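You operate a simulated robot arm through the tools that you are given. There is no shell and no other tool. Be economical: measure what you need, move in short steps, check, and stop when the job is done.

The job below is to be done with a simulated robot arm. You get a single attempt, and the scene is never put back.

Task
Put the 70 mm bag in its bin and cover that refill sign.
Fine: shut and latch the bin; leave the other signs.

It is judged by the outcome, as a careful person would: the job done as asked, and still so three seconds after it is handed in. It fails if anything else is knocked over, pushed out of place, dropped, spilled or broken. Lids that push on must go on centred and level and be pressed home; caps that screw on are set level and turned clockwise until they are tight.

Robot
A 7-joint arm with a two-finger parallel gripper on a trunk, on a base that drives. Base frame: it is fixed to the floor where the robot stands at the start and does not move with it; the origin is under the middle of the robot, x ahead of it, y to its left, z up. Lengths are in m, angles in rad, forces in N, time in s.
With the tool pointing down near the work surface it reaches from about 0.48 to 0.92 m from the robot's upright axis, wherever it stands. Its first joint turns from -2.007 to 2.007 rad. Places, roughly: green-handled bin [0.6, -1.8, 0.9]; orange-handled bin [0.6, -1.4, 0.9]; white-handled bin [0.6, -2, 0.9]; yellow-handled bin [0.6, -1.6, 0.9]. Payload 3.91 kg.
The tool frame sits at the grasp point between the pads (the TCP): z along the fingers, y along the line on which they close. The tips reach 0.03 m beyond it. Largest opening 0.11 m; finger width 0.02, thickness 0.01; the body of the gripper, 0.048 by 0.112 m, starts 0.055 m behind the TCP.
Orientation is told as [roll, pitch, yaw] about the base's x, y, z axes, in that order, counted from this pose: with the fingers straight down and closing along the base's y, the tool's x points along the base's -x, its y along +y and its z along -z.

Tools
- The arm moves only by the tool send_rows. Its argument "targets" is a list of rows, each a list of 3 entries, a list of its own where there are three numbers: the turn, a rotation vector about the tool's x, y, z in rad, then the shift along the tool's x, y, z in m, then the gripper command, from -1 (fully open) to 1 (shut), values between in proportion. In form: [[[rx, ry, rz], [dx, dy, dz], fingers], ...]. A call has 1 to 8 rows; each row is the pose to reach, as a shift and turn from the pose commanded when the call began, along the tool's axes at that moment. Each row takes 0.2 s and may step no farther than 0.05 m and 0.15 rad from the row before; otherwise, or with a gripper value out of range, the whole call is refused. Where a pose cannot be reached the arm comes as near as it can. A force on the tool above 40 N (or 10 N above the force at the start of the call, whichever is more), or a blocked arm, ends the call early, and 0.2 s more pass. Each finger travels about 0.153 m/s and halts on what it meets, pressing with about 45 N; the grip force reading is that of the motor and also rises with nothing between the fingers. The clock runs only during rows and for 0.2 s after the last one: add rows that repeat a pose to give the fingers time. It gives the time, the measured TCP pose, the force on the tool (base axes), the opening and the grip force at its end, in the units of the frame above (readings bear some noise), with the torque about the TCP (base axes, N m) and any sound that the robot's microphone picked up.
- Cameras (640 x 400 px; columns grow to the right, rows downward): "scene" is now at [0.2157, 0.2114, 1.3614]; the picture's right is [-0.01, -1.00, 0.00], its down [-0.76, 0.00, -0.64] and it looks along [0.64, -0.00, -0.77] (base axes); focal length 270 px, centre (320, 200). "wrist" rides on the gripper at [0.072, 0.017, -0.103] in the tool frame; the picture's right is [-0.23, 0.97, 0.00], its down [-0.76, -0.18, -0.62] and it looks along [-0.61, -0.14, 0.78] (tool axes); focal length 222 px, centre (320, 200). There is no depth. A picture from a camera that has moved, and an enlarged one, comes with that camera's place and axes in the base frame and with its lens. The place of the scene camera against the robot may be out by one fixed shift of up to 0.012 m in any direction.
- capture(camera): a new picture of that camera. No time passes.
- raise_lower(by): slides the trunk up (or, below 0, down) by that many m; the arm and the scene camera ride with it, the base frame stays. It gives what a move gives, with no picture.
- steer(legs): drives the robot by 1 to 6 legs, each [ahead, left, turn to the left] in m, m and rad, along the robot's own axes; the way and the turn of a leg run together, so that a leg with both is an arc; at most 1.5 m and 3.142 rad a leg. The arm and the cameras ride along, it lands a little off, and it stops where it bumps. It gives what a move gives.
- aim_head(pan, tilt): turns the head with the scene camera to pan (to the left, within 1.396 rad either way) and tilt (down, from -0.506 to 1.204), counted from straight ahead of the robot. It gives what a move gives.
- enlarge(camera, box): a new picture of the part [left, top, right, bottom] of that camera's present view, enlarged. No time passes.
- close_job(): hands the job in; it is judged then, once.

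Go step by step. Nothing tells you exact positions but the pictures and the camera data: compare them with the known pose of the tool, close in by small moves and look again before you grip or let go. The budget is 120 turns and 82 pictures, counting those below and the enlarged ones. Unless the task says otherwise, let go and move clear before handing in, and close with one line.

The tools are called after "Request:" by a JSON object that holds its "name" and its "arguments". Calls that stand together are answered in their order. send_rows: Moves the arm, as the interface text tells. Its arguments: {"type":"object","properties":{"targets":{"type":"array","items":{"type":"array"}}},"required":["targets"]} The other tools are called the same way: raise_lower (by) slides the trunk up or down; steer (legs) drives the base; aim_head (pan, tilt) turns the head that bears the scene camera; capture (camera) takes a picture; enlarge (camera, box) takes an enlarged picture of a part of a camera's view; close_job () hands the job in.

At the start:

```text
time: 0.0
position: [0.457, 0.1519, 1.1105]
orientation: [-0.001, 0.0, 0.0]
wrist_force: [-0.5, 0.5, -0.3]
wrist_torque: [0.0, -0.02, 0.01]
finger_gap: 0.1099
grip_force: 0.0
trunk travel left (down, up): [-0.725, 0.265]
robot x, y, heading: [0.0008, -0.0025, -0.003]
head pan, tilt: [-0.007, 0.871]
```

scene: 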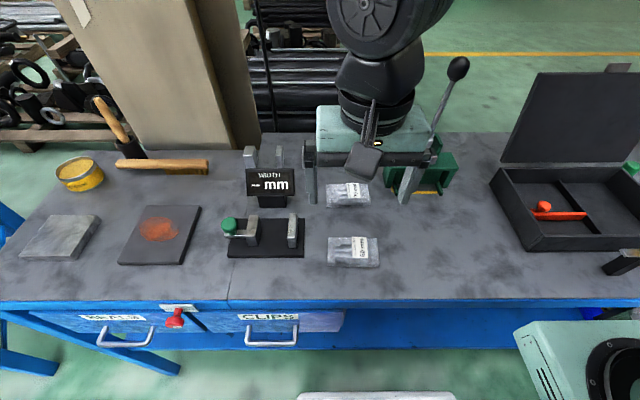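
wrist: 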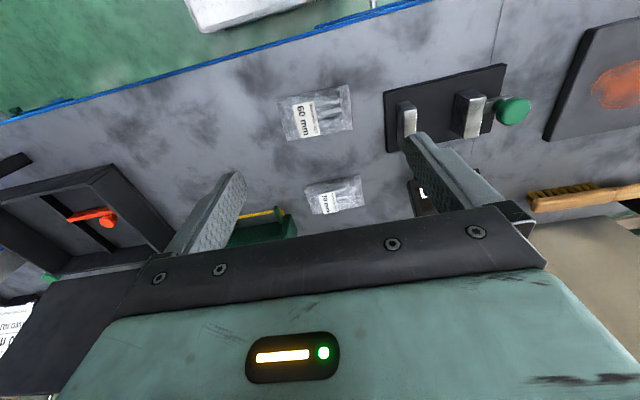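

I see two small bags on the bench, apparently labelled 60 mm and 70 mm, plus a width gauge. I'll enlarge the labels and look toward the bins on the right.

Request:
{"name": "enlarge", "arguments": {"camera": "wrist", "box": [260, 70, 400, 220]}}

Request:
{"name": "enlarge", "arguments": {"camera": "scene", "box": [210, 130, 450, 280]}}

Request:
{"name": "aim_head", "arguments": {"pan": -1.2, "tilt": 0.5}}

Request:
{"name": "capture", "arguments": {"camera": "scene"}}

```text
2.67 times, centred on (330, 145) of wrist
camera zoom: at [0.3851, 0.1685, 1.2138], right [0.23, 0.97, 0.0], down [0.76, -0.18, 0.62], along [0.61, -0.14, -0.78], focal length 592 px, centre (293, 347)
```

zoom: 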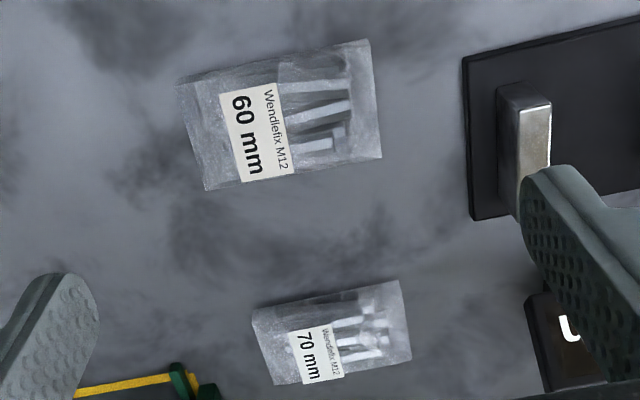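

```text
2.67 times, centred on (330, 205) of scene
camera zoom: at [0.2157, 0.2114, 1.3614], right [-0.01, -1.0, 0.0], down [-0.76, 0.0, -0.64], along [0.64, 0.0, -0.77], focal length 720 px, centre (293, 187)
```

zoom: 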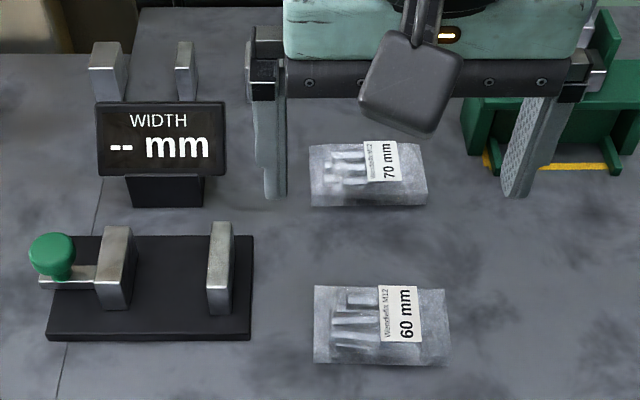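

```text
time: 1.4
position: [0.4566, 0.15, 1.1109]
orientation: [-0.001, 0.001, -0.001]
wrist_force: [0.1, 0.7, 0.0]
wrist_torque: [0.0, -0.03, -0.01]
finger_gap: 0.1102
grip_force: 0.1
trunk travel left (down, up): [-0.725, 0.265]
robot x, y, heading: [0.002, 0.0029, -0.001]
head pan, tilt: [-1.201, 0.499]
```

```text
77 pictures are left
camera scene: at [0.1715, 0.1271, 1.393], right [-0.93, -0.36, 0.0], down [-0.17, 0.45, -0.88], along [0.32, -0.82, -0.48], focal length 270 px, centre (320, 200)
```

scene: 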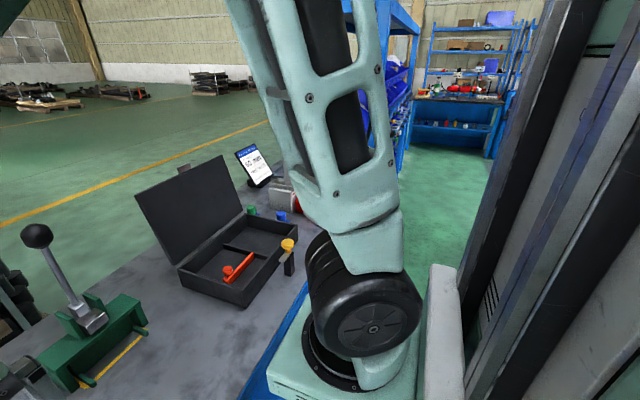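

The bags are the 70 mm one (far, x≈0.6) and the 60 mm one. There is a display near the box worth reading.

Request:
{"name": "enlarge", "arguments": {"camera": "scene", "box": [210, 130, 310, 230]}}

Request:
{"name": "steer", "arguments": {"legs": [[0, -0.9, 0]]}}

Request:
{"name": "aim_head", "arguments": {"pan": -0.9, "tilt": 0.6}}

Request:
{"name": "capture", "arguments": {"camera": "scene"}}

```text
4.00 times, centred on (260, 180) of scene
camera zoom: at [0.1715, 0.1271, 1.393], right [-0.93, -0.36, 0.0], down [-0.17, 0.45, -0.88], along [0.32, -0.82, -0.48], focal length 1081 px, centre (560, 280)
```

zoom: 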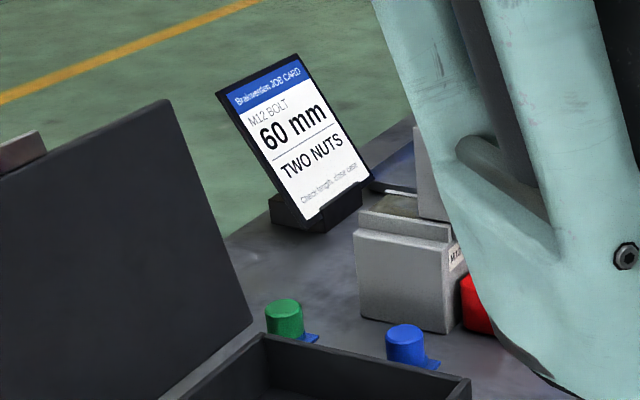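

```text
time: 6.1
position: [0.4532, -0.7523, 1.1102]
orientation: [-0.001, -0.001, -0.009]
wrist_force: [0.2, -0.1, 0.7]
wrist_torque: [0.03, -0.01, 0.0]
finger_gap: 0.11
grip_force: 0.0
trunk travel left (down, up): [-0.725, 0.265]
robot x, y, heading: [-0.0064, -0.8969, -0.011]
head pan, tilt: [-1.201, 0.499]
```

```text
time: 6.9
position: [0.4537, -0.753, 1.1118]
orientation: [0.0, -0.001, -0.011]
wrist_force: [-1.0, -0.1, 0.0]
wrist_torque: [-0.04, 0.01, 0.0]
finger_gap: 0.1099
grip_force: 0.1
trunk travel left (down, up): [-0.725, 0.265]
robot x, y, heading: [-0.0033, -0.8973, -0.014]
head pan, tilt: [-0.901, 0.6]
```

```text
75 pictures are left
camera scene: at [0.19, -0.758, 1.3839], right [-0.79, -0.61, 0.0], down [-0.35, 0.45, -0.83], along [0.5, -0.65, -0.56], focal length 270 px, centre (320, 200)
```

scene: 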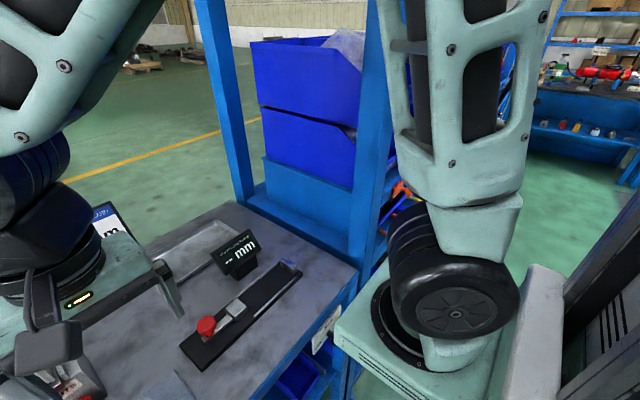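

The bins are on a rack past the bench's end. I'll back off and drive along to view it from the front.

Request:
{"name": "steer", "arguments": {"legs": [[-0.5, 0, 0], [0, -0.8, 0]]}}

Request:
{"name": "aim_head", "arguments": {"pan": 0.0, "tilt": 0.5}}

Request:
{"name": "capture", "arguments": {"camera": "scene"}}

Request:
{"name": "capture", "arguments": {"camera": "wrist"}}

```text
time: 8.9
position: [0.1843, -0.7416, 1.1132]
orientation: [0.005, -0.005, 0.003]
wrist_force: [-0.6, -0.5, 0.5]
wrist_torque: [0.0, -0.02, 0.03]
finger_gap: 0.1102
grip_force: 0.2
trunk travel left (down, up): [-0.725, 0.265]
robot x, y, heading: [-0.2706, -0.8948, -0.002]
head pan, tilt: [-0.901, 0.6]
stopped in leg 1: the robot was blocked; the commanded pose is now the measured one
```

```text
time: 10.1
position: [0.1845, -0.7413, 1.1123]
orientation: [0.002, -0.003, 0.002]
wrist_force: [-0.1, 0.0, 0.1]
wrist_torque: [0.02, 0.02, 0.01]
finger_gap: 0.1101
grip_force: 0.0
trunk travel left (down, up): [-0.725, 0.265]
robot x, y, heading: [-0.2673, -0.8926, -0.002]
head pan, tilt: [0.0, 0.499]
```

```text
74 pictures are left
camera scene: at [-0.0423, -0.682, 1.393], right [0.0, -1.0, 0.0], down [-0.48, 0.0, -0.88], along [0.88, 0.0, -0.48], focal length 270 px, centre (320, 200)
```

scene: 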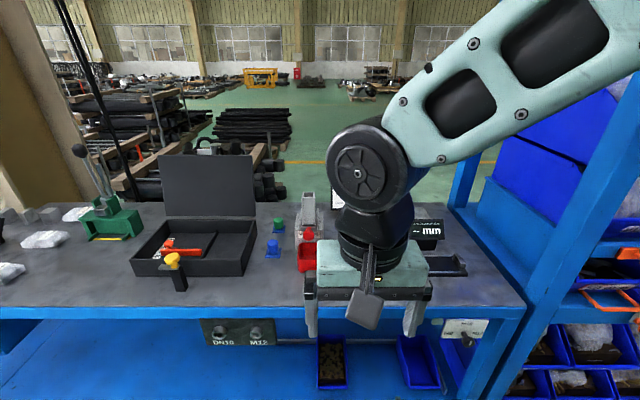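

```text
73 pictures are left
camera wrist: at [0.1117, -0.7247, 1.2149], right [0.23, 0.97, 0.0], down [0.76, -0.18, 0.62], along [0.61, -0.14, -0.78], focal length 222 px, centre (320, 200)
```

wrist: 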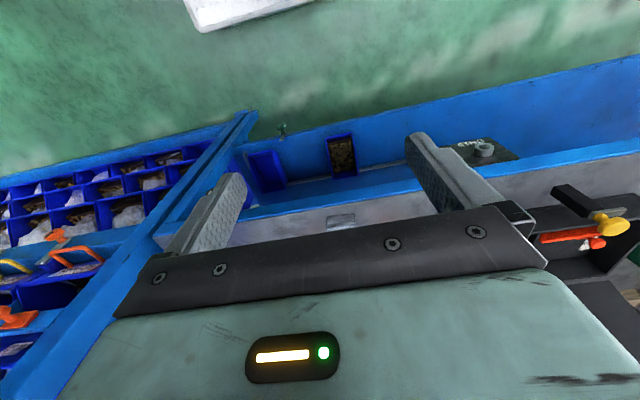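

The rack with handled bins is to the right; something behind blocked the robot at x≈-0.27. Driving sideways from here.

Request:
{"name": "steer", "arguments": {"legs": [[0.05, 0, 0], [0, -0.8, 0]]}}

Request:
{"name": "capture", "arguments": {"camera": "scene"}}

Request:
{"name": "capture", "arguments": {"camera": "wrist"}}

```text
time: 15.0
position: [0.2362, -1.5477, 1.1123]
orientation: [0.003, -0.002, 0.017]
wrist_force: [-0.9, -0.3, -0.2]
wrist_torque: [0.02, 0.02, 0.02]
finger_gap: 0.1102
grip_force: 0.0
trunk travel left (down, up): [-0.725, 0.265]
robot x, y, heading: [-0.2157, -1.708, 0.014]
head pan, tilt: [0.0, 0.499]
```

```text
72 pictures are left
camera scene: at [0.0091, -1.4917, 1.393], right [0.01, -1.0, 0.0], down [-0.48, -0.01, -0.88], along [0.88, 0.01, -0.48], focal length 270 px, centre (320, 200)
```

scene: 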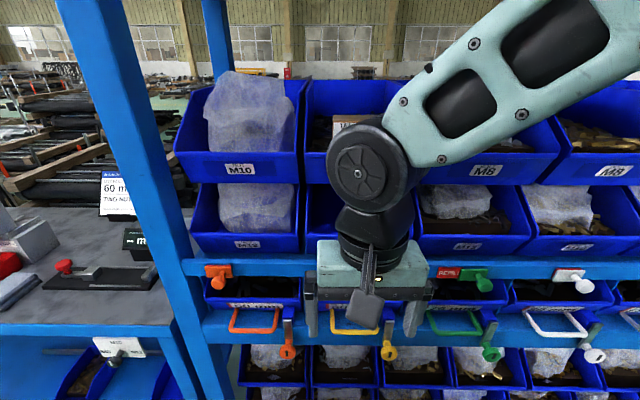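

```text
71 pictures are left
camera wrist: at [0.1637, -1.5325, 1.2149], right [0.21, 0.98, 0.0], down [0.76, -0.17, 0.62], along [0.61, -0.13, -0.78], focal length 222 px, centre (320, 200)
```

wrist: 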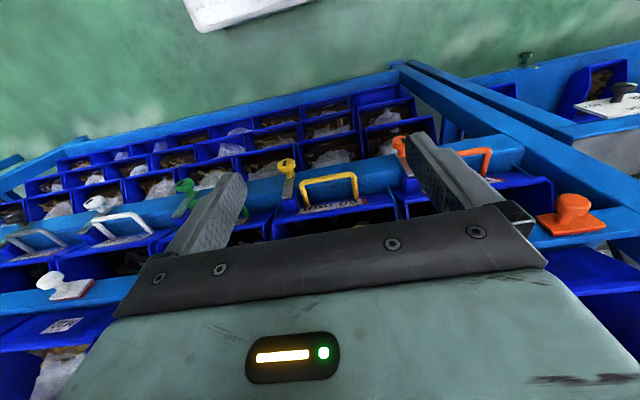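

Each bin has a coloured pull handle, a latch (coloured knob on the right) and a sliding sign cover above. I'll enlarge to read the labels.

Request:
{"name": "enlarge", "arguments": {"camera": "scene", "box": [180, 250, 320, 370]}}

Request:
{"name": "enlarge", "arguments": {"camera": "scene", "box": [400, 240, 640, 390]}}

Request:
{"name": "enlarge", "arguments": {"camera": "wrist", "box": [240, 110, 440, 240]}}

```text
3.33 times, centred on (250, 310) of scene
camera zoom: at [0.0091, -1.4917, 1.393], right [0.01, -1.0, 0.0], down [-0.48, -0.01, -0.88], along [0.88, 0.01, -0.48], focal length 901 px, centre (553, -167)
```

zoom: 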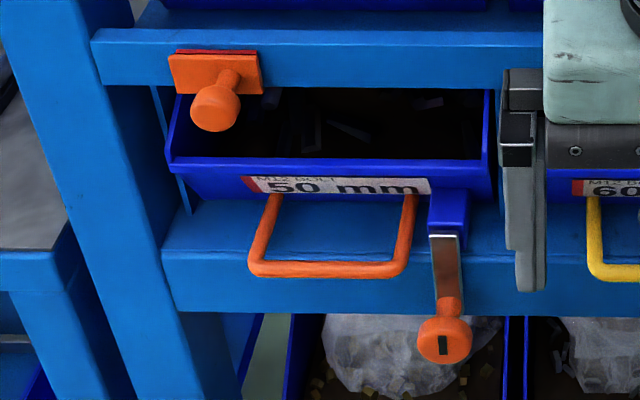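

```text
2.67 times, centred on (520, 315) of scene
camera zoom: at [0.0091, -1.4917, 1.393], right [0.01, -1.0, 0.0], down [-0.48, -0.01, -0.88], along [0.88, 0.01, -0.48], focal length 720 px, centre (-213, -107)
```

zoom: 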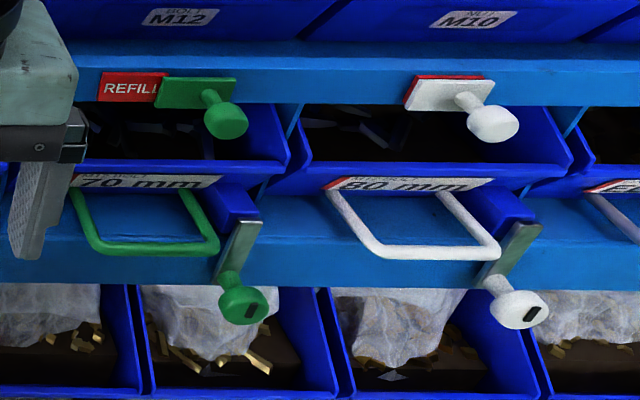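

```text
3.08 times, centred on (340, 175) of wrist
camera zoom: at [0.1637, -1.5325, 1.2149], right [0.21, 0.98, 0.0], down [0.76, -0.17, 0.62], along [0.61, -0.13, -0.78], focal length 684 px, centre (258, 277)
```

zoom: 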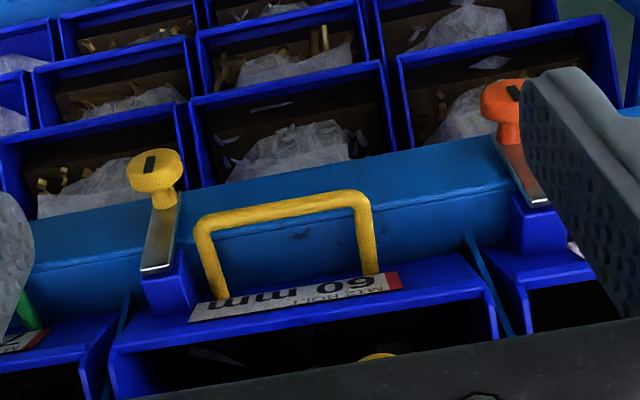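

The green bin is "70 mm"; its cover is slid right, exposing REFILL, so it must slide left. I'll move over to centre on it and look closely at its latch.

Request:
{"name": "steer", "arguments": {"legs": [[0, -0.28, -0.014]]}}

Request:
{"name": "capture", "arguments": {"camera": "wrist"}}

Request:
{"name": "aim_head", "arguments": {"pan": 0.1, "tilt": 0.9}}

Request:
{"name": "capture", "arguments": {"camera": "scene"}}

```text
time: 17.0
position: [0.2392, -1.8343, 1.1119]
orientation: [0.005, -0.002, 0.0]
wrist_force: [0.2, -0.8, 0.0]
wrist_torque: [-0.02, 0.0, 0.01]
finger_gap: 0.1101
grip_force: 0.0
trunk travel left (down, up): [-0.725, 0.265]
robot x, y, heading: [-0.2138, -1.9828, -0.011]
head pan, tilt: [0.0, 0.499]
```

```text
67 pictures are left
camera wrist: at [0.1675, -1.817, 1.2149], right [0.23, 0.97, 0.0], down [0.76, -0.18, 0.62], along [0.61, -0.14, -0.78], focal length 222 px, centre (320, 200)
```

wrist: 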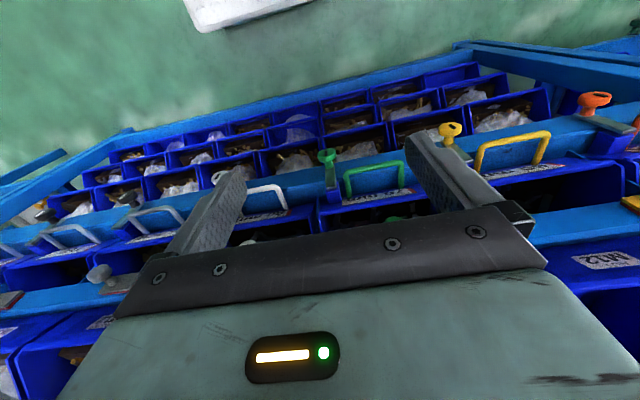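

```text
time: 17.8
position: [0.2405, -1.8344, 1.1132]
orientation: [0.002, -0.004, 0.001]
wrist_force: [0.8, -0.2, -0.6]
wrist_torque: [0.0, -0.02, 0.02]
finger_gap: 0.11
grip_force: 0.0
trunk travel left (down, up): [-0.725, 0.265]
robot x, y, heading: [-0.2181, -1.9821, -0.006]
head pan, tilt: [0.099, 0.901]
```

```text
66 pictures are left
camera scene: at [-0.0022, -1.7662, 1.3592], right [0.09, -1.0, 0.0], down [-0.78, -0.07, -0.62], along [0.62, 0.06, -0.78], focal length 270 px, centre (320, 200)
```

scene: 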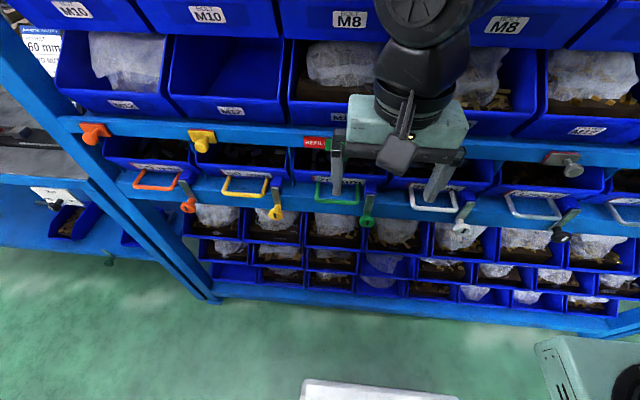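

The green bin's latch and handle are around x≈0.4, z≈0.83. I'll lower the trunk to get a flatter view of the front.

Request:
{"name": "raise_lower", "arguments": {"by": -0.28}}

Request:
{"name": "aim_head", "arguments": {"pan": 0.0, "tilt": 0.5}}

Request:
{"name": "capture", "arguments": {"camera": "scene"}}

Request:
{"name": "capture", "arguments": {"camera": "wrist"}}

```text
time: 20.7
position: [0.2393, -1.8335, 0.8321]
orientation: [0.003, -0.002, -0.001]
wrist_force: [-0.8, -0.2, -0.4]
wrist_torque: [0.01, -0.01, 0.0]
finger_gap: 0.1098
grip_force: 0.0
trunk travel left (down, up): [-0.445, 0.545]
robot x, y, heading: [-0.2164, -1.9852, -0.008]
head pan, tilt: [0.099, 0.901]
```

```text
time: 21.5
position: [0.2393, -1.8343, 0.833]
orientation: [0.003, -0.006, 0.001]
wrist_force: [-0.1, 0.2, 0.2]
wrist_torque: [0.02, -0.04, 0.01]
finger_gap: 0.1099
grip_force: 0.0
trunk travel left (down, up): [-0.445, 0.545]
robot x, y, heading: [-0.2199, -1.9867, -0.007]
head pan, tilt: [0.0, 0.499]
```

```text
65 pictures are left
camera scene: at [0.0135, -1.7738, 1.1129], right [0.0, -1.0, 0.0], down [-0.48, 0.0, -0.88], along [0.88, 0.0, -0.48], focal length 270 px, centre (320, 200)
```

scene: 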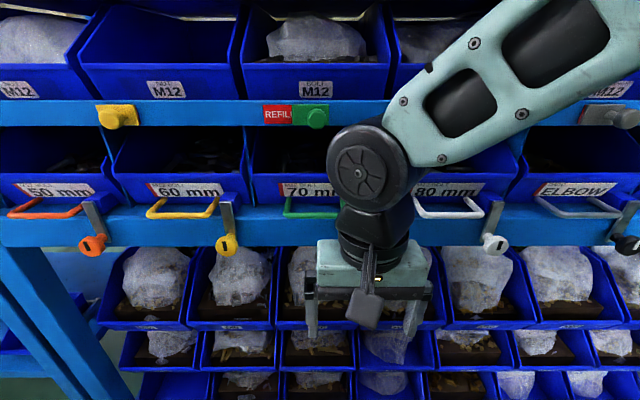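

```text
64 pictures are left
camera wrist: at [0.1675, -1.817, 0.9349], right [0.23, 0.97, 0.0], down [0.76, -0.18, 0.62], along [0.61, -0.14, -0.78], focal length 222 px, centre (320, 200)
```

wrist: 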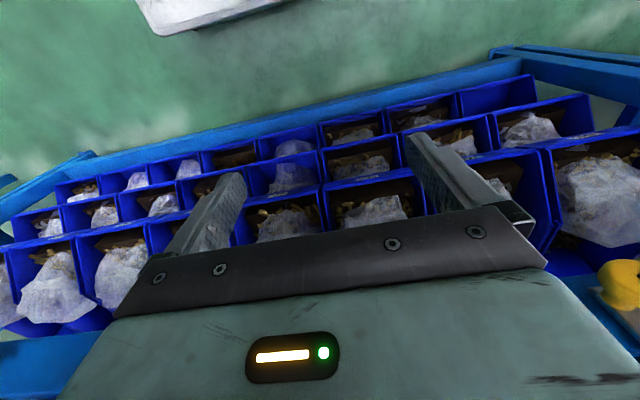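

The arm's elbow hides the green latch; shifting right for a clear side view.

Request:
{"name": "steer", "arguments": {"legs": [[0, -0.3, 0]]}}

Request:
{"name": "enlarge", "arguments": {"camera": "scene", "box": [80, 80, 320, 270]}}

```text
time: 23.6
position: [0.2387, -2.1391, 0.833]
orientation: [0.003, -0.003, -0.004]
wrist_force: [-0.3, -0.2, 0.0]
wrist_torque: [-0.01, -0.03, -0.02]
finger_gap: 0.1101
grip_force: 0.1
trunk travel left (down, up): [-0.445, 0.545]
robot x, y, heading: [-0.2157, -2.2893, -0.006]
head pan, tilt: [0.0, 0.499]
```

```text
2.11 times, centred on (200, 175) of scene
camera zoom: at [0.0122, -2.0777, 1.113], right [-0.01, -1.0, 0.0], down [-0.48, 0.0, -0.88], along [0.88, -0.01, -0.48], focal length 569 px, centre (573, 253)
```

zoom: 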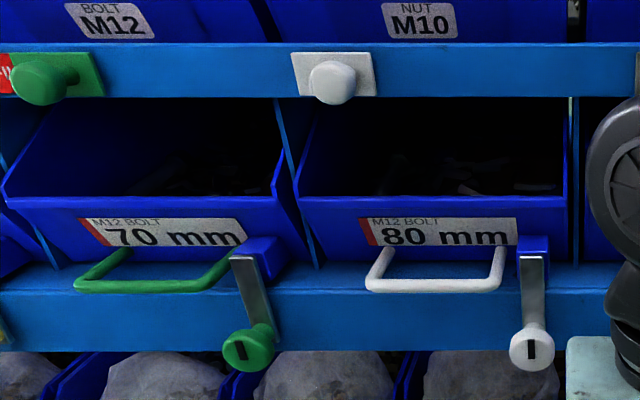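

I'll drop a bit lower and look from further right to see how the latch lever sits against the bin and shelf.

Request:
{"name": "raise_lower", "arguments": {"by": -0.2}}

Request:
{"name": "aim_head", "arguments": {"pan": 0.5, "tilt": 0.2}}

Request:
{"name": "capture", "arguments": {"camera": "scene"}}

```text
time: 25.8
position: [0.239, -2.1385, 0.6328]
orientation: [0.005, -0.003, -0.003]
wrist_force: [-0.1, -0.1, -0.2]
wrist_torque: [0.01, 0.02, -0.05]
finger_gap: 0.1098
grip_force: 0.0
trunk travel left (down, up): [-0.245, 0.745]
robot x, y, heading: [-0.2217, -2.2863, -0.005]
head pan, tilt: [0.0, 0.499]
```

```text
time: 26.7
position: [0.2379, -2.1384, 0.6324]
orientation: [0.004, -0.003, -0.004]
wrist_force: [-0.3, 1.5, 0.3]
wrist_torque: [0.0, 0.0, -0.03]
finger_gap: 0.11
grip_force: 0.1
trunk travel left (down, up): [-0.245, 0.745]
robot x, y, heading: [-0.2185, -2.2891, -0.002]
head pan, tilt: [0.499, 0.201]
```

```text
62 pictures are left
camera scene: at [0.0034, -2.0331, 0.9406], right [0.47, -0.88, 0.0], down [-0.18, -0.09, -0.98], along [0.86, 0.46, -0.2], focal length 270 px, centre (320, 200)
```

scene: 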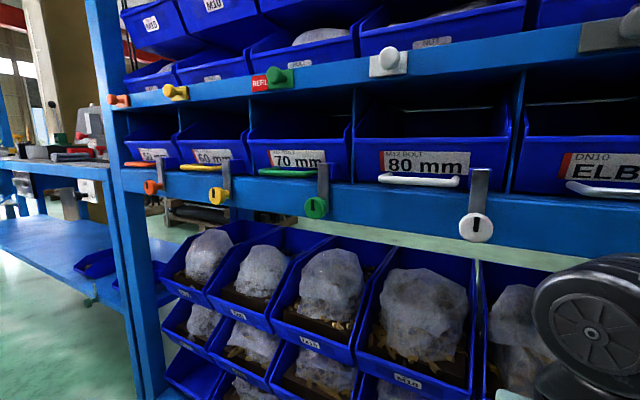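

Request:
{"name": "enlarge", "arguments": {"camera": "scene", "box": [220, 50, 360, 230]}}

Request:
{"name": "enlarge", "arguments": {"camera": "scene", "box": [360, 100, 530, 250]}}

```text
2.22 times, centred on (290, 140) of scene
camera zoom: at [0.0034, -2.0331, 0.9406], right [0.47, -0.88, 0.0], down [-0.18, -0.09, -0.98], along [0.86, 0.46, -0.2], focal length 600 px, centre (387, 333)
```

zoom: 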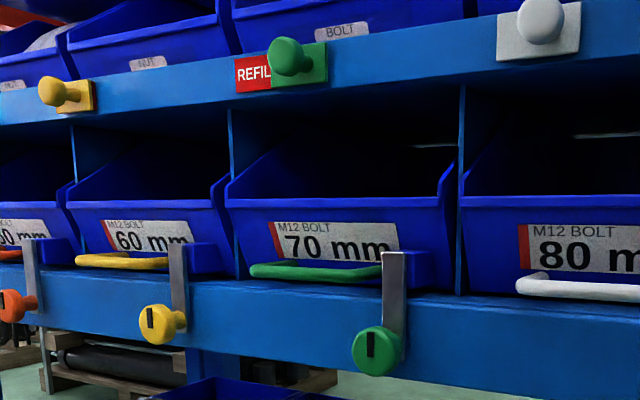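

```text
2.67 times, centred on (445, 175) of scene
camera zoom: at [0.0034, -2.0331, 0.9406], right [0.47, -0.88, 0.0], down [-0.18, -0.09, -0.98], along [0.86, 0.46, -0.2], focal length 720 px, centre (-13, 267)
```

zoom: 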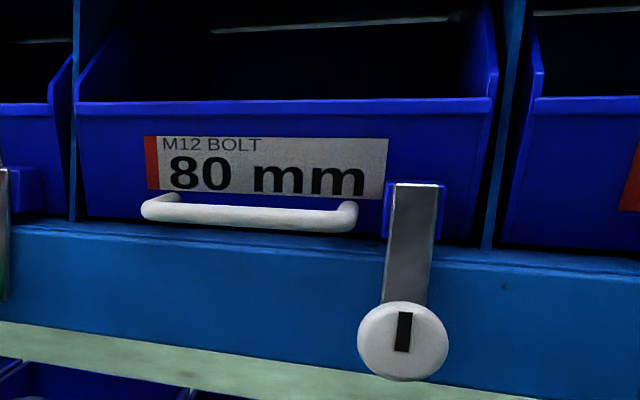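

The lever hangs from a block on the bin front; all bins show the same state, so I need to test whether the bin is already held. Estimates: handle bar (0.36, -1.78, 0.897), latch knob (0.356, -1.837, 0.846), cover knob (0.352, -1.773, 1.042), gap above bin lip z≈0.945–1.027. I'll raise the trunk and pitch the tool forward.

Request:
{"name": "raise_lower", "arguments": {"by": 0.3}}

Request:
{"name": "send_rows", "arguments": {"targets": [[[0, -0.15, 0], [0, 0, 0], -1], [[0, -0.3, 0], [0, 0, 0], -1], [[0, -0.45, 0], [0, 0, 0], -1], [[0, -0.6, 0], [0, 0, 0], -1], [[0, -0.75, 0], [0, 0, 0], -1]]}}

```text
time: 29.7
position: [0.239, -2.138, 0.9323]
orientation: [0.004, -0.004, -0.003]
wrist_force: [0.2, 0.4, 0.3]
wrist_torque: [-0.02, -0.02, 0.03]
finger_gap: 0.11
grip_force: 0.1
trunk travel left (down, up): [-0.545, 0.445]
robot x, y, heading: [-0.2206, -2.2881, -0.003]
head pan, tilt: [0.499, 0.201]
```

```text
time: 30.9
position: [0.2377, -2.139, 0.9323]
orientation: [0.002, -0.753, -0.006]
wrist_force: [0.3, -0.4, 0.0]
wrist_torque: [-0.02, 0.02, 0.03]
finger_gap: 0.11
grip_force: 0.0
trunk travel left (down, up): [-0.545, 0.445]
robot x, y, heading: [-0.2201, -2.2879, -0.009]
head pan, tilt: [0.499, 0.201]
```

Pitching works; I'll finish to horizontal while moving left toward the green bin.

Request:
{"name": "send_rows", "arguments": {"targets": [[[0, -0.15, 0], [0, 0.04, 0], -1], [[0, -0.3, 0], [0, 0.08, 0], -1], [[0, -0.45, 0], [0, 0.12, 0], -1], [[0, -0.6, 0], [0, 0.16, 0], -1], [[0, -0.75, 0], [0, 0.2, 0], -1], [[0, -0.8, 0], [0, 0.24, 0], -1]]}}

Request:
{"name": "capture", "arguments": {"camera": "wrist"}}

Request:
{"name": "capture", "arguments": {"camera": "scene"}}

```text
time: 32.5
position: [0.272, -1.9124, 0.9307]
orientation: [-0.625, -1.559, 0.56]
wrist_force: [-0.6, 0.3, 0.3]
wrist_torque: [-0.04, -0.02, -0.02]
finger_gap: 0.1099
grip_force: 0.1
trunk travel left (down, up): [-0.545, 0.445]
robot x, y, heading: [-0.2176, -2.2847, -0.011]
head pan, tilt: [0.499, 0.201]
stopped in row 6: the arm was blocked; the commanded pose is now the measured one
```

```text
59 pictures are left
camera wrist: at [0.1694, -1.8886, 0.859], right [0.06, 0.97, 0.22], down [-0.63, -0.13, 0.77], along [0.78, -0.19, 0.6], focal length 222 px, centre (320, 200)
```

wrist: 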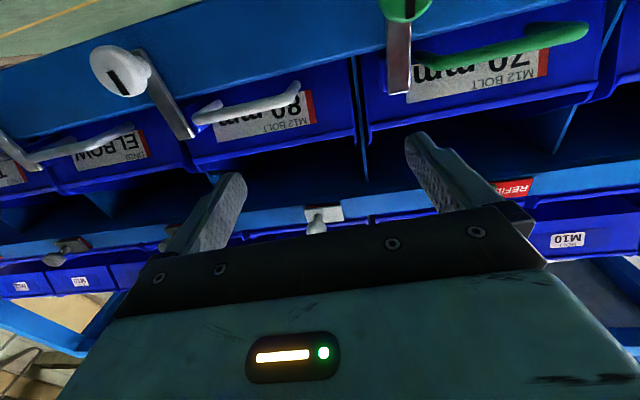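

```text
58 pictures are left
camera scene: at [-0.0132, -2.0111, 1.2417], right [0.71, -0.71, 0.0], down [-0.13, -0.13, -0.98], along [0.69, 0.69, -0.19], focal length 270 px, centre (320, 200)
```

scene: 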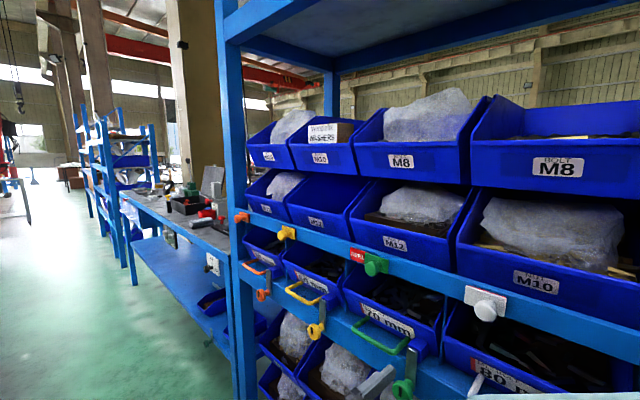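

The tool now points at the rack nearly level (tool z ≈ +x). I need the fingers to close vertically, so I'll try rolling about the tool axis.

Request:
{"name": "send_rows", "arguments": {"targets": [[[0, 0, 0.15], [0, 0, 0], -1], [[0, 0, 0.3], [0, 0, 0], -1], [[0, 0, 0.45], [0, 0, 0], -1], [[0, 0, 0.6], [0, 0, 0], -1], [[0, 0, 0.75], [0, 0, 0], -1], [[0, 0, 0.9], [0, 0, 0], -1]]}}

Request:
{"name": "capture", "arguments": {"camera": "wrist"}}

```text
time: 33.9
position: [0.3156, -1.8464, 0.9667]
orientation: [1.556, -0.681, -1.61]
wrist_force: [0.5, -0.1, -0.7]
wrist_torque: [0.02, -0.02, -0.01]
finger_gap: 0.1101
grip_force: 0.1
out of reach, approached as far as the arm can: row 4, 5, 6
trunk travel left (down, up): [-0.545, 0.445]
robot x, y, heading: [-0.2132, -2.2871, -0.007]
head pan, tilt: [0.499, 0.201]
```

```text
57 pictures are left
camera wrist: at [0.2154, -1.7741, 0.9336], right [0.03, 0.44, 0.9], down [-0.65, -0.67, 0.35], along [0.76, -0.6, 0.26], focal length 222 px, centre (320, 200)
```

wrist: 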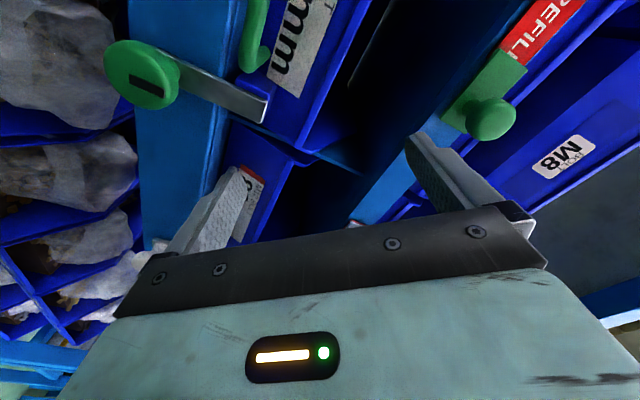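

Orientation actually rolled as asked (≈0.89 rad) but the position drifted to the reachable edge. I'll check the commanded state with a small retreat.

Request:
{"name": "send_rows", "arguments": {"targets": [[[0, 0, 0], [0, 0.01, -0.01], -1]]}}

```text
time: 34.3
position: [0.3056, -1.8421, 0.9723]
orientation: [1.557, -0.679, -1.613]
wrist_force: [-1.0, 0.5, -0.9]
wrist_torque: [-0.01, -0.01, 0.0]
finger_gap: 0.1099
grip_force: 0.1
trunk travel left (down, up): [-0.545, 0.445]
robot x, y, heading: [-0.2197, -2.2872, -0.007]
head pan, tilt: [0.499, 0.201]
```

Commanded equals measured, good. Continue the roll with a slight retreat.

Request:
{"name": "send_rows", "arguments": {"targets": [[[0, 0, 0.14], [0, 0, -0.01], -1], [[0, 0, 0.28], [0, 0, -0.02], -1], [[0, 0, 0.42], [0, 0, -0.03], -1], [[0, 0, 0.56], [0, 0, -0.03], -1], [[0, 0, 0.68], [0, 0, -0.03], -1]]}}

Request:
{"name": "capture", "arguments": {"camera": "wrist"}}

```text
time: 35.2
position: [0.3152, -1.7721, 0.9866]
orientation: [1.545, -0.259, -1.605]
wrist_force: [-4.7, -0.3, -0.5]
wrist_torque: [-0.01, -0.25, 0.12]
finger_gap: 0.1098
grip_force: 0.1
out of reach, approached as far as the arm can: row 1, 2, 3, 4
trunk travel left (down, up): [-0.545, 0.445]
robot x, y, heading: [-0.2197, -2.2869, -0.007]
head pan, tilt: [0.499, 0.201]
stopped in row 4: the force on the tool passed its limit (the readings are from after the stop); the commanded pose is now the measured one
```

```text
56 pictures are left
camera wrist: at [0.2147, -1.6936, 0.9857], right [0.03, 0.03, 1.0], down [-0.65, -0.76, 0.04], along [0.76, -0.65, 0.0], focal length 222 px, centre (320, 200)
```

wrist: 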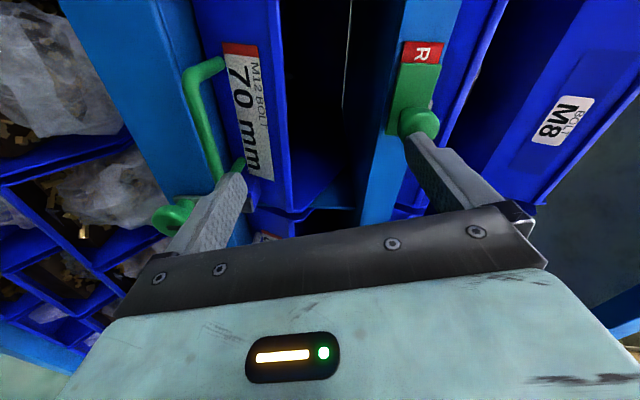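

The drift pushed the green cover's knob leftward (the correct direction) — only "R" still shows. I'll keep sliding it left in small steps.

Request:
{"name": "send_rows", "arguments": {"targets": [[[0, 0, 0], [0.0097, 0.0026, 0], -1], [[0, 0, 0], [0.0194, 0.0052, 0], -1]]}}

Request:
{"name": "capture", "arguments": {"camera": "wrist"}}

```text
time: 35.8
position: [0.3137, -1.7542, 0.9881]
orientation: [1.545, -0.258, -1.604]
wrist_force: [-15.0, -8.0, -0.1]
wrist_torque: [0.41, -0.81, 0.11]
finger_gap: 0.1085
grip_force: 0.0
trunk travel left (down, up): [-0.545, 0.445]
robot x, y, heading: [-0.2198, -2.2927, -0.009]
head pan, tilt: [0.499, 0.201]
```

```text
55 pictures are left
camera wrist: at [0.2149, -1.6742, 0.9866], right [0.03, 0.03, 1.0], down [-0.65, -0.76, 0.04], along [0.76, -0.65, 0.0], focal length 222 px, centre (320, 200)
```

wrist: 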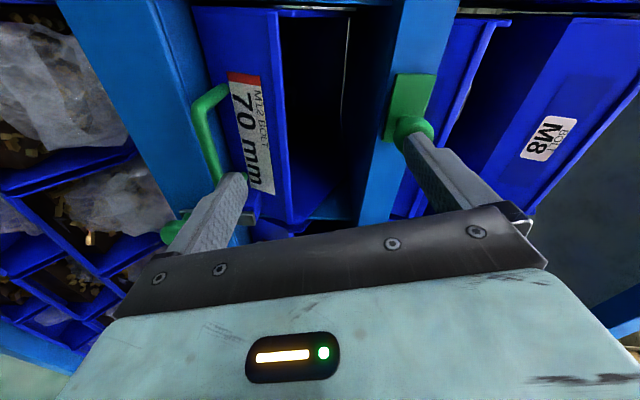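

The REFILL sign is now fully covered. Backing off.

Request:
{"name": "send_rows", "arguments": {"targets": [[[0, 0, 0], [-0.012, 0, -0.005], -1], [[0, 0, 0], [-0.012, 0, -0.05], -1]]}}

Request:
{"name": "enlarge", "arguments": {"camera": "wrist", "box": [140, 40, 460, 270]}}

```text
time: 36.4
position: [0.2744, -1.7527, 0.9921]
orientation: [1.546, -0.262, -1.607]
wrist_force: [0.6, -0.7, -0.2]
wrist_torque: [0.01, -0.04, 0.01]
finger_gap: 0.1099
grip_force: 0.1
out of reach, approached as far as the arm can: row 2
trunk travel left (down, up): [-0.545, 0.445]
robot x, y, heading: [-0.2189, -2.2876, -0.003]
head pan, tilt: [0.499, 0.201]
```

```text
1.74 times, centred on (300, 155) of wrist
camera zoom: at [0.1737, -1.6727, 0.9915], right [0.03, 0.03, 1.0], down [-0.66, -0.75, 0.04], along [0.75, -0.66, 0.0], focal length 386 px, centre (355, 278)
```

zoom: 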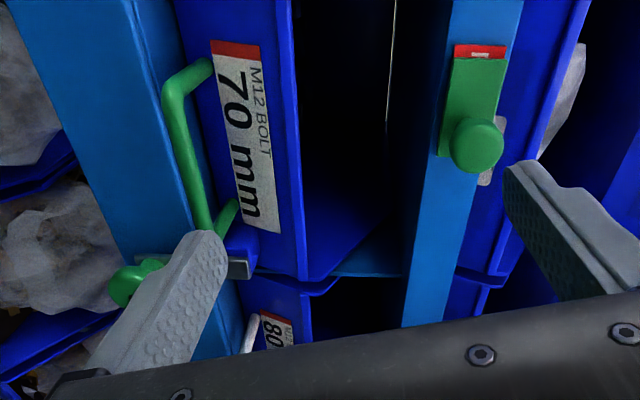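

A sliver of red still shows; let me check with the scene camera and compare with the other covers.

Request:
{"name": "aim_head", "arguments": {"pan": -0.1, "tilt": 0.45}}

Request:
{"name": "capture", "arguments": {"camera": "scene"}}

```text
time: 37.4
position: [0.2724, -1.7514, 0.9921]
orientation: [1.545, -0.26, -1.604]
wrist_force: [-0.1, -0.5, -0.6]
wrist_torque: [-0.01, 0.0, -0.01]
finger_gap: 0.1102
grip_force: 0.1
trunk travel left (down, up): [-0.545, 0.445]
robot x, y, heading: [-0.2189, -2.2853, -0.01]
head pan, tilt: [-0.099, 0.45]
```

```text
53 pictures are left
camera scene: at [0.0117, -2.0866, 1.2175], right [-0.11, -0.99, 0.0], down [-0.43, 0.05, -0.9], along [0.9, -0.09, -0.43], focal length 270 px, centre (320, 200)
```

scene: 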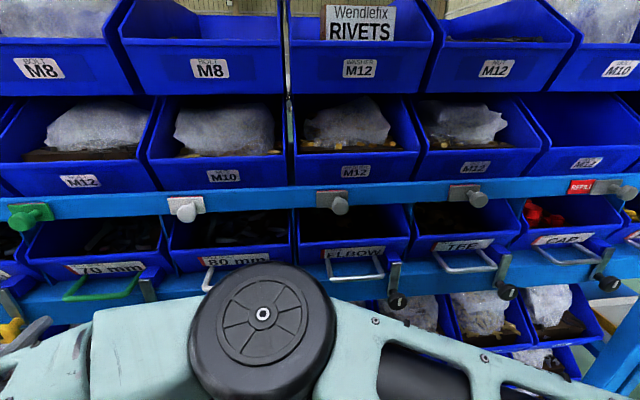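

Request:
{"name": "enlarge", "arguments": {"camera": "scene", "box": [0, 180, 220, 310]}}

```text
2.91 times, centred on (110, 245) of scene
camera zoom: at [0.0117, -2.0866, 1.2175], right [-0.11, -0.99, 0.0], down [-0.43, 0.05, -0.9], along [0.9, -0.09, -0.43], focal length 786 px, centre (931, 69)
```

zoom: 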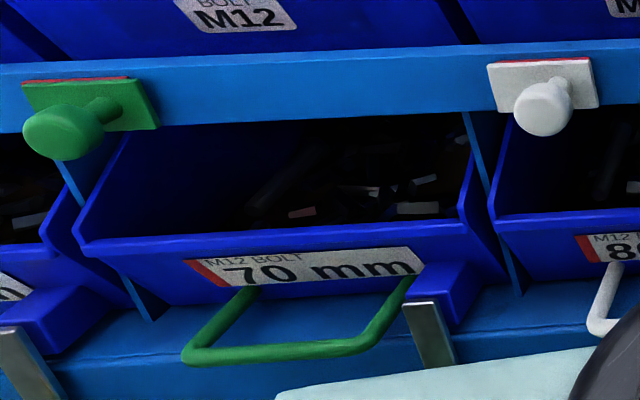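

The plate is still about 1 cm short (the retreat dragged it back by friction). I'll shift the robot right a little so the finger sits to the right of the knob, advance, and push it left properly.

Request:
{"name": "steer", "arguments": {"legs": [[0, -0.04, 0]]}}

Request:
{"name": "send_rows", "arguments": {"targets": [[[0, 0, 0], [0, 0, 0.02], -1], [[0, 0, 0], [0, 0, 0.035], -1]]}}

Request:
{"name": "capture", "arguments": {"camera": "wrist"}}

```text
time: 38.3
position: [0.2703, -1.7899, 0.9922]
orientation: [1.546, -0.26, -1.606]
wrist_force: [-0.4, -0.3, -0.2]
wrist_torque: [0.0, 0.02, -0.01]
finger_gap: 0.11
grip_force: 0.1
trunk travel left (down, up): [-0.545, 0.445]
robot x, y, heading: [-0.2169, -2.3301, -0.003]
head pan, tilt: [-0.099, 0.45]
```

```text
time: 38.9
position: [0.305, -1.7906, 0.9904]
orientation: [1.543, -0.261, -1.603]
wrist_force: [-0.7, 0.3, -0.2]
wrist_torque: [-0.02, 0.01, 0.0]
finger_gap: 0.11
grip_force: 0.1
trunk travel left (down, up): [-0.545, 0.445]
robot x, y, heading: [-0.2229, -2.3268, -0.0]
head pan, tilt: [-0.099, 0.45]
```

```text
51 pictures are left
camera wrist: at [0.2054, -1.711, 0.9902], right [0.03, 0.03, 1.0], down [-0.65, -0.76, 0.04], along [0.76, -0.65, 0.0], focal length 222 px, centre (320, 200)
```

wrist: 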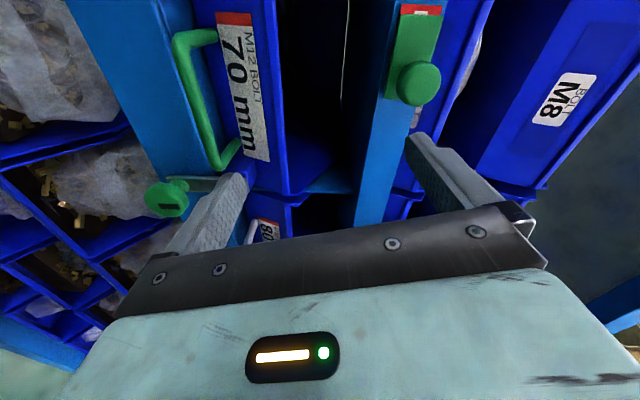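

Request:
{"name": "send_rows", "arguments": {"targets": [[[0, 0, 0], [0, 0, 0.018], -1], [[0, 0, 0], [0.0068, 0.0018, 0.018], -1], [[0, 0, 0], [0.0126, 0.0034, 0.018], -1], [[0, 0, 0], [0.0174, 0.0047, 0.018], -1]]}}

Request:
{"name": "enlarge", "arguments": {"camera": "wrist", "box": [340, 0, 500, 150]}}

Request:
{"name": "enlarge", "arguments": {"camera": "scene", "box": [0, 180, 220, 310]}}

```text
time: 39.9
position: [0.3249, -1.7745, 0.9907]
orientation: [1.543, -0.26, -1.605]
wrist_force: [0.3, 0.2, 1.1]
wrist_torque: [0.03, -0.01, -0.02]
finger_gap: 0.1102
grip_force: 0.0
trunk travel left (down, up): [-0.545, 0.445]
robot x, y, heading: [-0.2176, -2.3272, -0.005]
head pan, tilt: [-0.099, 0.45]
```

```text
2.67 times, centred on (420, 75) of wrist
camera zoom: at [0.2242, -1.6946, 0.9903], right [0.03, 0.03, 1.0], down [-0.65, -0.76, 0.04], along [0.76, -0.65, 0.0], focal length 592 px, centre (53, 533)
```

zoom: 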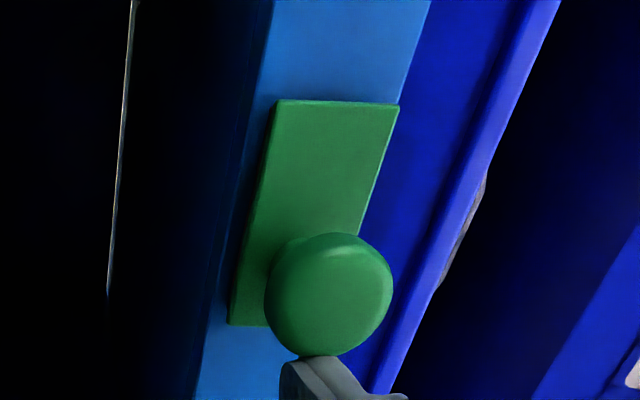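

```text
2.91 times, centred on (110, 245) of scene
camera zoom: at [0.0113, -2.1258, 1.2175], right [-0.11, -0.99, 0.0], down [-0.43, 0.05, -0.9], along [0.9, -0.09, -0.44], focal length 786 px, centre (931, 69)
```

zoom: 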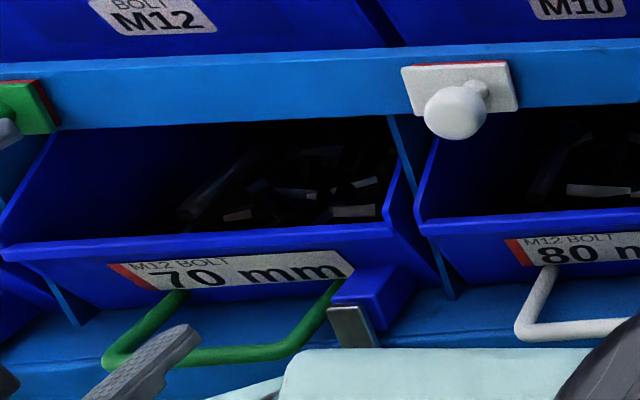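

Cover now looks fully over the sign. Retreat straight back and verify.

Request:
{"name": "send_rows", "arguments": {"targets": [[[0, 0, 0], [0, 0, -0.025], -1], [[0, 0, 0], [0, 0, -0.05], -1]]}}

Request:
{"name": "aim_head", "arguments": {"pan": 0.3, "tilt": 0.4}}

Request:
{"name": "capture", "arguments": {"camera": "scene"}}

```text
time: 40.5
position: [0.2744, -1.7738, 0.994]
orientation: [1.546, -0.259, -1.603]
wrist_force: [-0.7, 0.0, -0.3]
wrist_torque: [0.0, 0.02, 0.0]
finger_gap: 0.1103
grip_force: 0.1
trunk travel left (down, up): [-0.545, 0.445]
robot x, y, heading: [-0.2185, -2.3278, -0.007]
head pan, tilt: [-0.099, 0.45]
```

```text
time: 41.3
position: [0.2742, -1.7721, 0.9935]
orientation: [1.545, -0.259, -1.607]
wrist_force: [-0.9, -0.6, -0.3]
wrist_torque: [0.0, -0.03, 0.02]
finger_gap: 0.1101
grip_force: 0.1
trunk travel left (down, up): [-0.545, 0.445]
robot x, y, heading: [-0.2194, -2.3303, -0.007]
head pan, tilt: [0.3, 0.4]
```

```text
48 pictures are left
camera scene: at [0.0085, -2.0892, 1.2221], right [0.29, -0.96, 0.0], down [-0.37, -0.11, -0.92], along [0.88, 0.27, -0.39], focal length 270 px, centre (320, 200)
```

scene: 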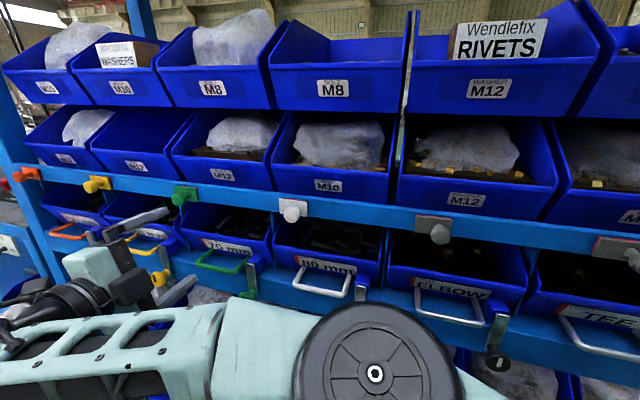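

Sign covered. Next, lower to handle height and gently test whether the bin is already latched.

Request:
{"name": "raise_lower", "arguments": {"by": -0.095}}

Request:
{"name": "send_rows", "arguments": {"targets": [[[0.1, 0, 0], [0, 0, 0], -1], [[0.2, 0, 0], [0, 0, 0], -1], [[0.3, 0, 0], [0, 0, 0], -1]]}}

Request:
{"name": "capture", "arguments": {"camera": "wrist"}}

```text
time: 42.6
position: [0.274, -1.7729, 0.8971]
orientation: [1.545, -0.259, -1.604]
wrist_force: [-0.5, -0.9, -0.3]
wrist_torque: [-0.02, -0.04, -0.03]
finger_gap: 0.1099
grip_force: 0.0
trunk travel left (down, up): [-0.45, 0.54]
robot x, y, heading: [-0.2203, -2.3271, -0.004]
head pan, tilt: [0.3, 0.4]
```

```text
time: 43.4
position: [0.2741, -1.7731, 0.8974]
orientation: [1.243, -0.26, -1.605]
wrist_force: [0.0, 0.0, 0.3]
wrist_torque: [0.01, 0.01, -0.04]
finger_gap: 0.1101
grip_force: 0.1
trunk travel left (down, up): [-0.45, 0.54]
robot x, y, heading: [-0.2201, -2.3281, -0.009]
head pan, tilt: [0.3, 0.4]
```

```text
47 pictures are left
camera wrist: at [0.1846, -1.6865, 0.9259], right [0.31, 0.01, 0.95], down [-0.67, -0.71, 0.23], along [0.67, -0.71, -0.22], focal length 222 px, centre (320, 200)
```

wrist: 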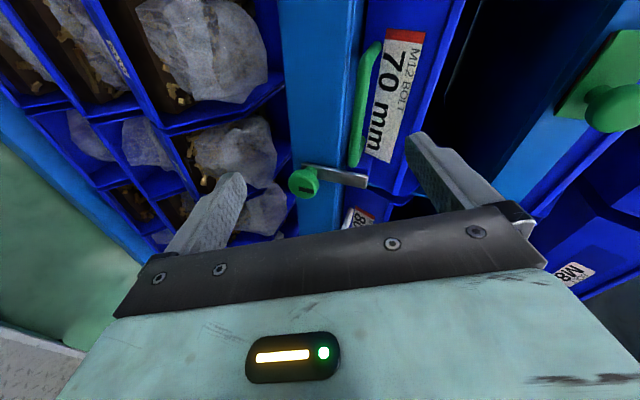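

Handle bar is ahead of the TCP. I'll narrow the fingers to ~5 cm and advance over the bar.

Request:
{"name": "send_rows", "arguments": {"targets": [[[0, 0, 0], [0, 0.01, 0.01], 0.09], [[0, 0, 0], [0, 0.02, 0.03], 0.09], [[0, 0, 0], [0, 0.03, 0.045], 0.09]]}}

Request:
{"name": "capture", "arguments": {"camera": "wrist"}}

```text
time: 44.2
position: [0.3271, -1.7716, 0.9113]
orientation: [1.244, -0.26, -1.603]
wrist_force: [-0.4, -0.4, 0.2]
wrist_torque: [0.03, 0.01, -0.01]
finger_gap: 0.0501
grip_force: 0.0
trunk travel left (down, up): [-0.45, 0.54]
robot x, y, heading: [-0.2239, -2.3269, -0.004]
head pan, tilt: [0.3, 0.4]
```

```text
46 pictures are left
camera wrist: at [0.2373, -1.6846, 0.9394], right [0.31, 0.01, 0.95], down [-0.67, -0.71, 0.23], along [0.67, -0.71, -0.22], focal length 222 px, centre (320, 200)
```

wrist: 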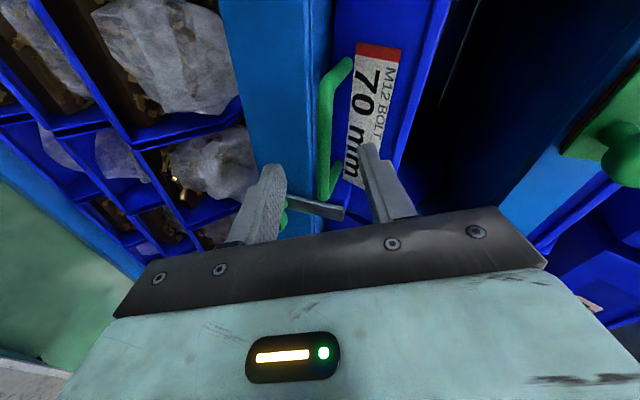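

Request:
{"name": "send_rows", "arguments": {"targets": [[[0, 0, 0], [0.012, 0, 0.008], 0.09], [[0, 0, 0], [0.012, -0.002, 0.016], 0.09], [[0, 0, 0], [0.012, -0.002, 0.016], 0.6], [[0, 0, 0], [0.012, -0.002, 0.016], 0.9], [[0, 0, 0], [0.012, -0.002, 0.016], 0.9]]}}

Request:
{"name": "capture", "arguments": {"camera": "wrist"}}

```text
time: 45.4
position: [0.3386, -1.7715, 0.9066]
orientation: [1.249, -0.257, -1.607]
wrist_force: [-2.1, 1.8, 29.9]
wrist_torque: [0.34, -0.78, 0.27]
finger_gap: 0.019
grip_force: 13.6
out of reach, approached as far as the arm can: row 1, 2, 3, 4, 5
trunk travel left (down, up): [-0.45, 0.54]
robot x, y, heading: [-0.2207, -2.3307, -0.009]
head pan, tilt: [0.3, 0.4]
```

```text
45 pictures are left
camera wrist: at [0.2493, -1.6846, 0.9343], right [0.31, 0.0, 0.95], down [-0.67, -0.71, 0.22], along [0.67, -0.71, -0.21], focal length 222 px, centre (320, 200)
```

wrist: 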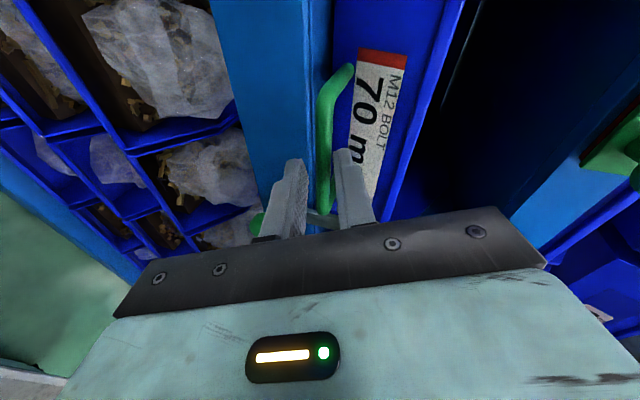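

The upper finger met the bar first; re-centre slightly upward and finish closing.

Request:
{"name": "send_rows", "arguments": {"targets": [[[0, 0, 0], [0, 0.003, 0], 0.6], [[0, 0, 0], [0, 0.006, 0], 0.75], [[0, 0, 0], [0, 0.006, 0], 1], [[0, 0, 0], [0, 0.006, 0], 1]]}}

```text
time: 46.4
position: [0.3392, -1.7692, 0.9071]
orientation: [1.246, -0.257, -1.602]
wrist_force: [4.1, 9.3, 13.6]
wrist_torque: [1.24, -0.32, 0.35]
finger_gap: 0.0142
grip_force: 44.5
trunk travel left (down, up): [-0.45, 0.54]
robot x, y, heading: [-0.2215, -2.3259, -0.006]
head pan, tilt: [0.3, 0.4]
```

Gripped. Gentle pull test toward the robot.

Request:
{"name": "send_rows", "arguments": {"targets": [[[0, 0, 0], [-0.0002, -0.002, -0.0056], 1], [[0, 0, 0], [-0.0003, -0.004, -0.0113], 1], [[0, 0, 0], [-0.0005, -0.005, -0.014], 1]]}}

Request:
{"name": "capture", "arguments": {"camera": "wrist"}}

```text
time: 46.9
position: [0.3404, -1.7697, 0.9071]
orientation: [1.248, -0.256, -1.607]
wrist_force: [6.7, 6.4, -3.4]
wrist_torque: [0.99, 0.02, -0.15]
finger_gap: 0.0146
grip_force: 45.1
trunk travel left (down, up): [-0.45, 0.54]
robot x, y, heading: [-0.2184, -2.3263, -0.004]
head pan, tilt: [0.3, 0.4]
stopped in row 2: the force on the tool passed its limit (the readings are from after the stop); the commanded pose is now the measured one
```

```text
44 pictures are left
camera wrist: at [0.2513, -1.6832, 0.9357], right [0.31, 0.0, 0.95], down [-0.67, -0.71, 0.22], along [0.67, -0.71, -0.21], focal length 222 px, centre (320, 200)
```

wrist: 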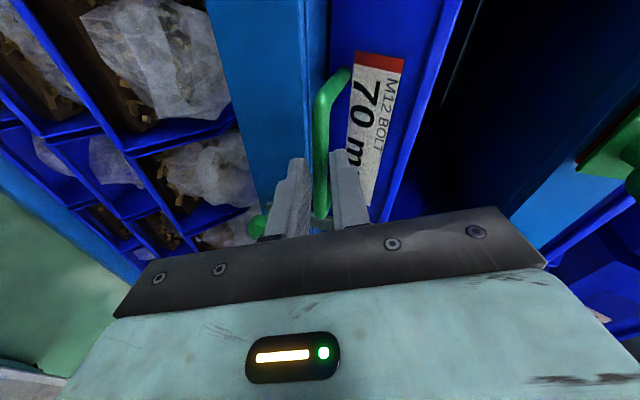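

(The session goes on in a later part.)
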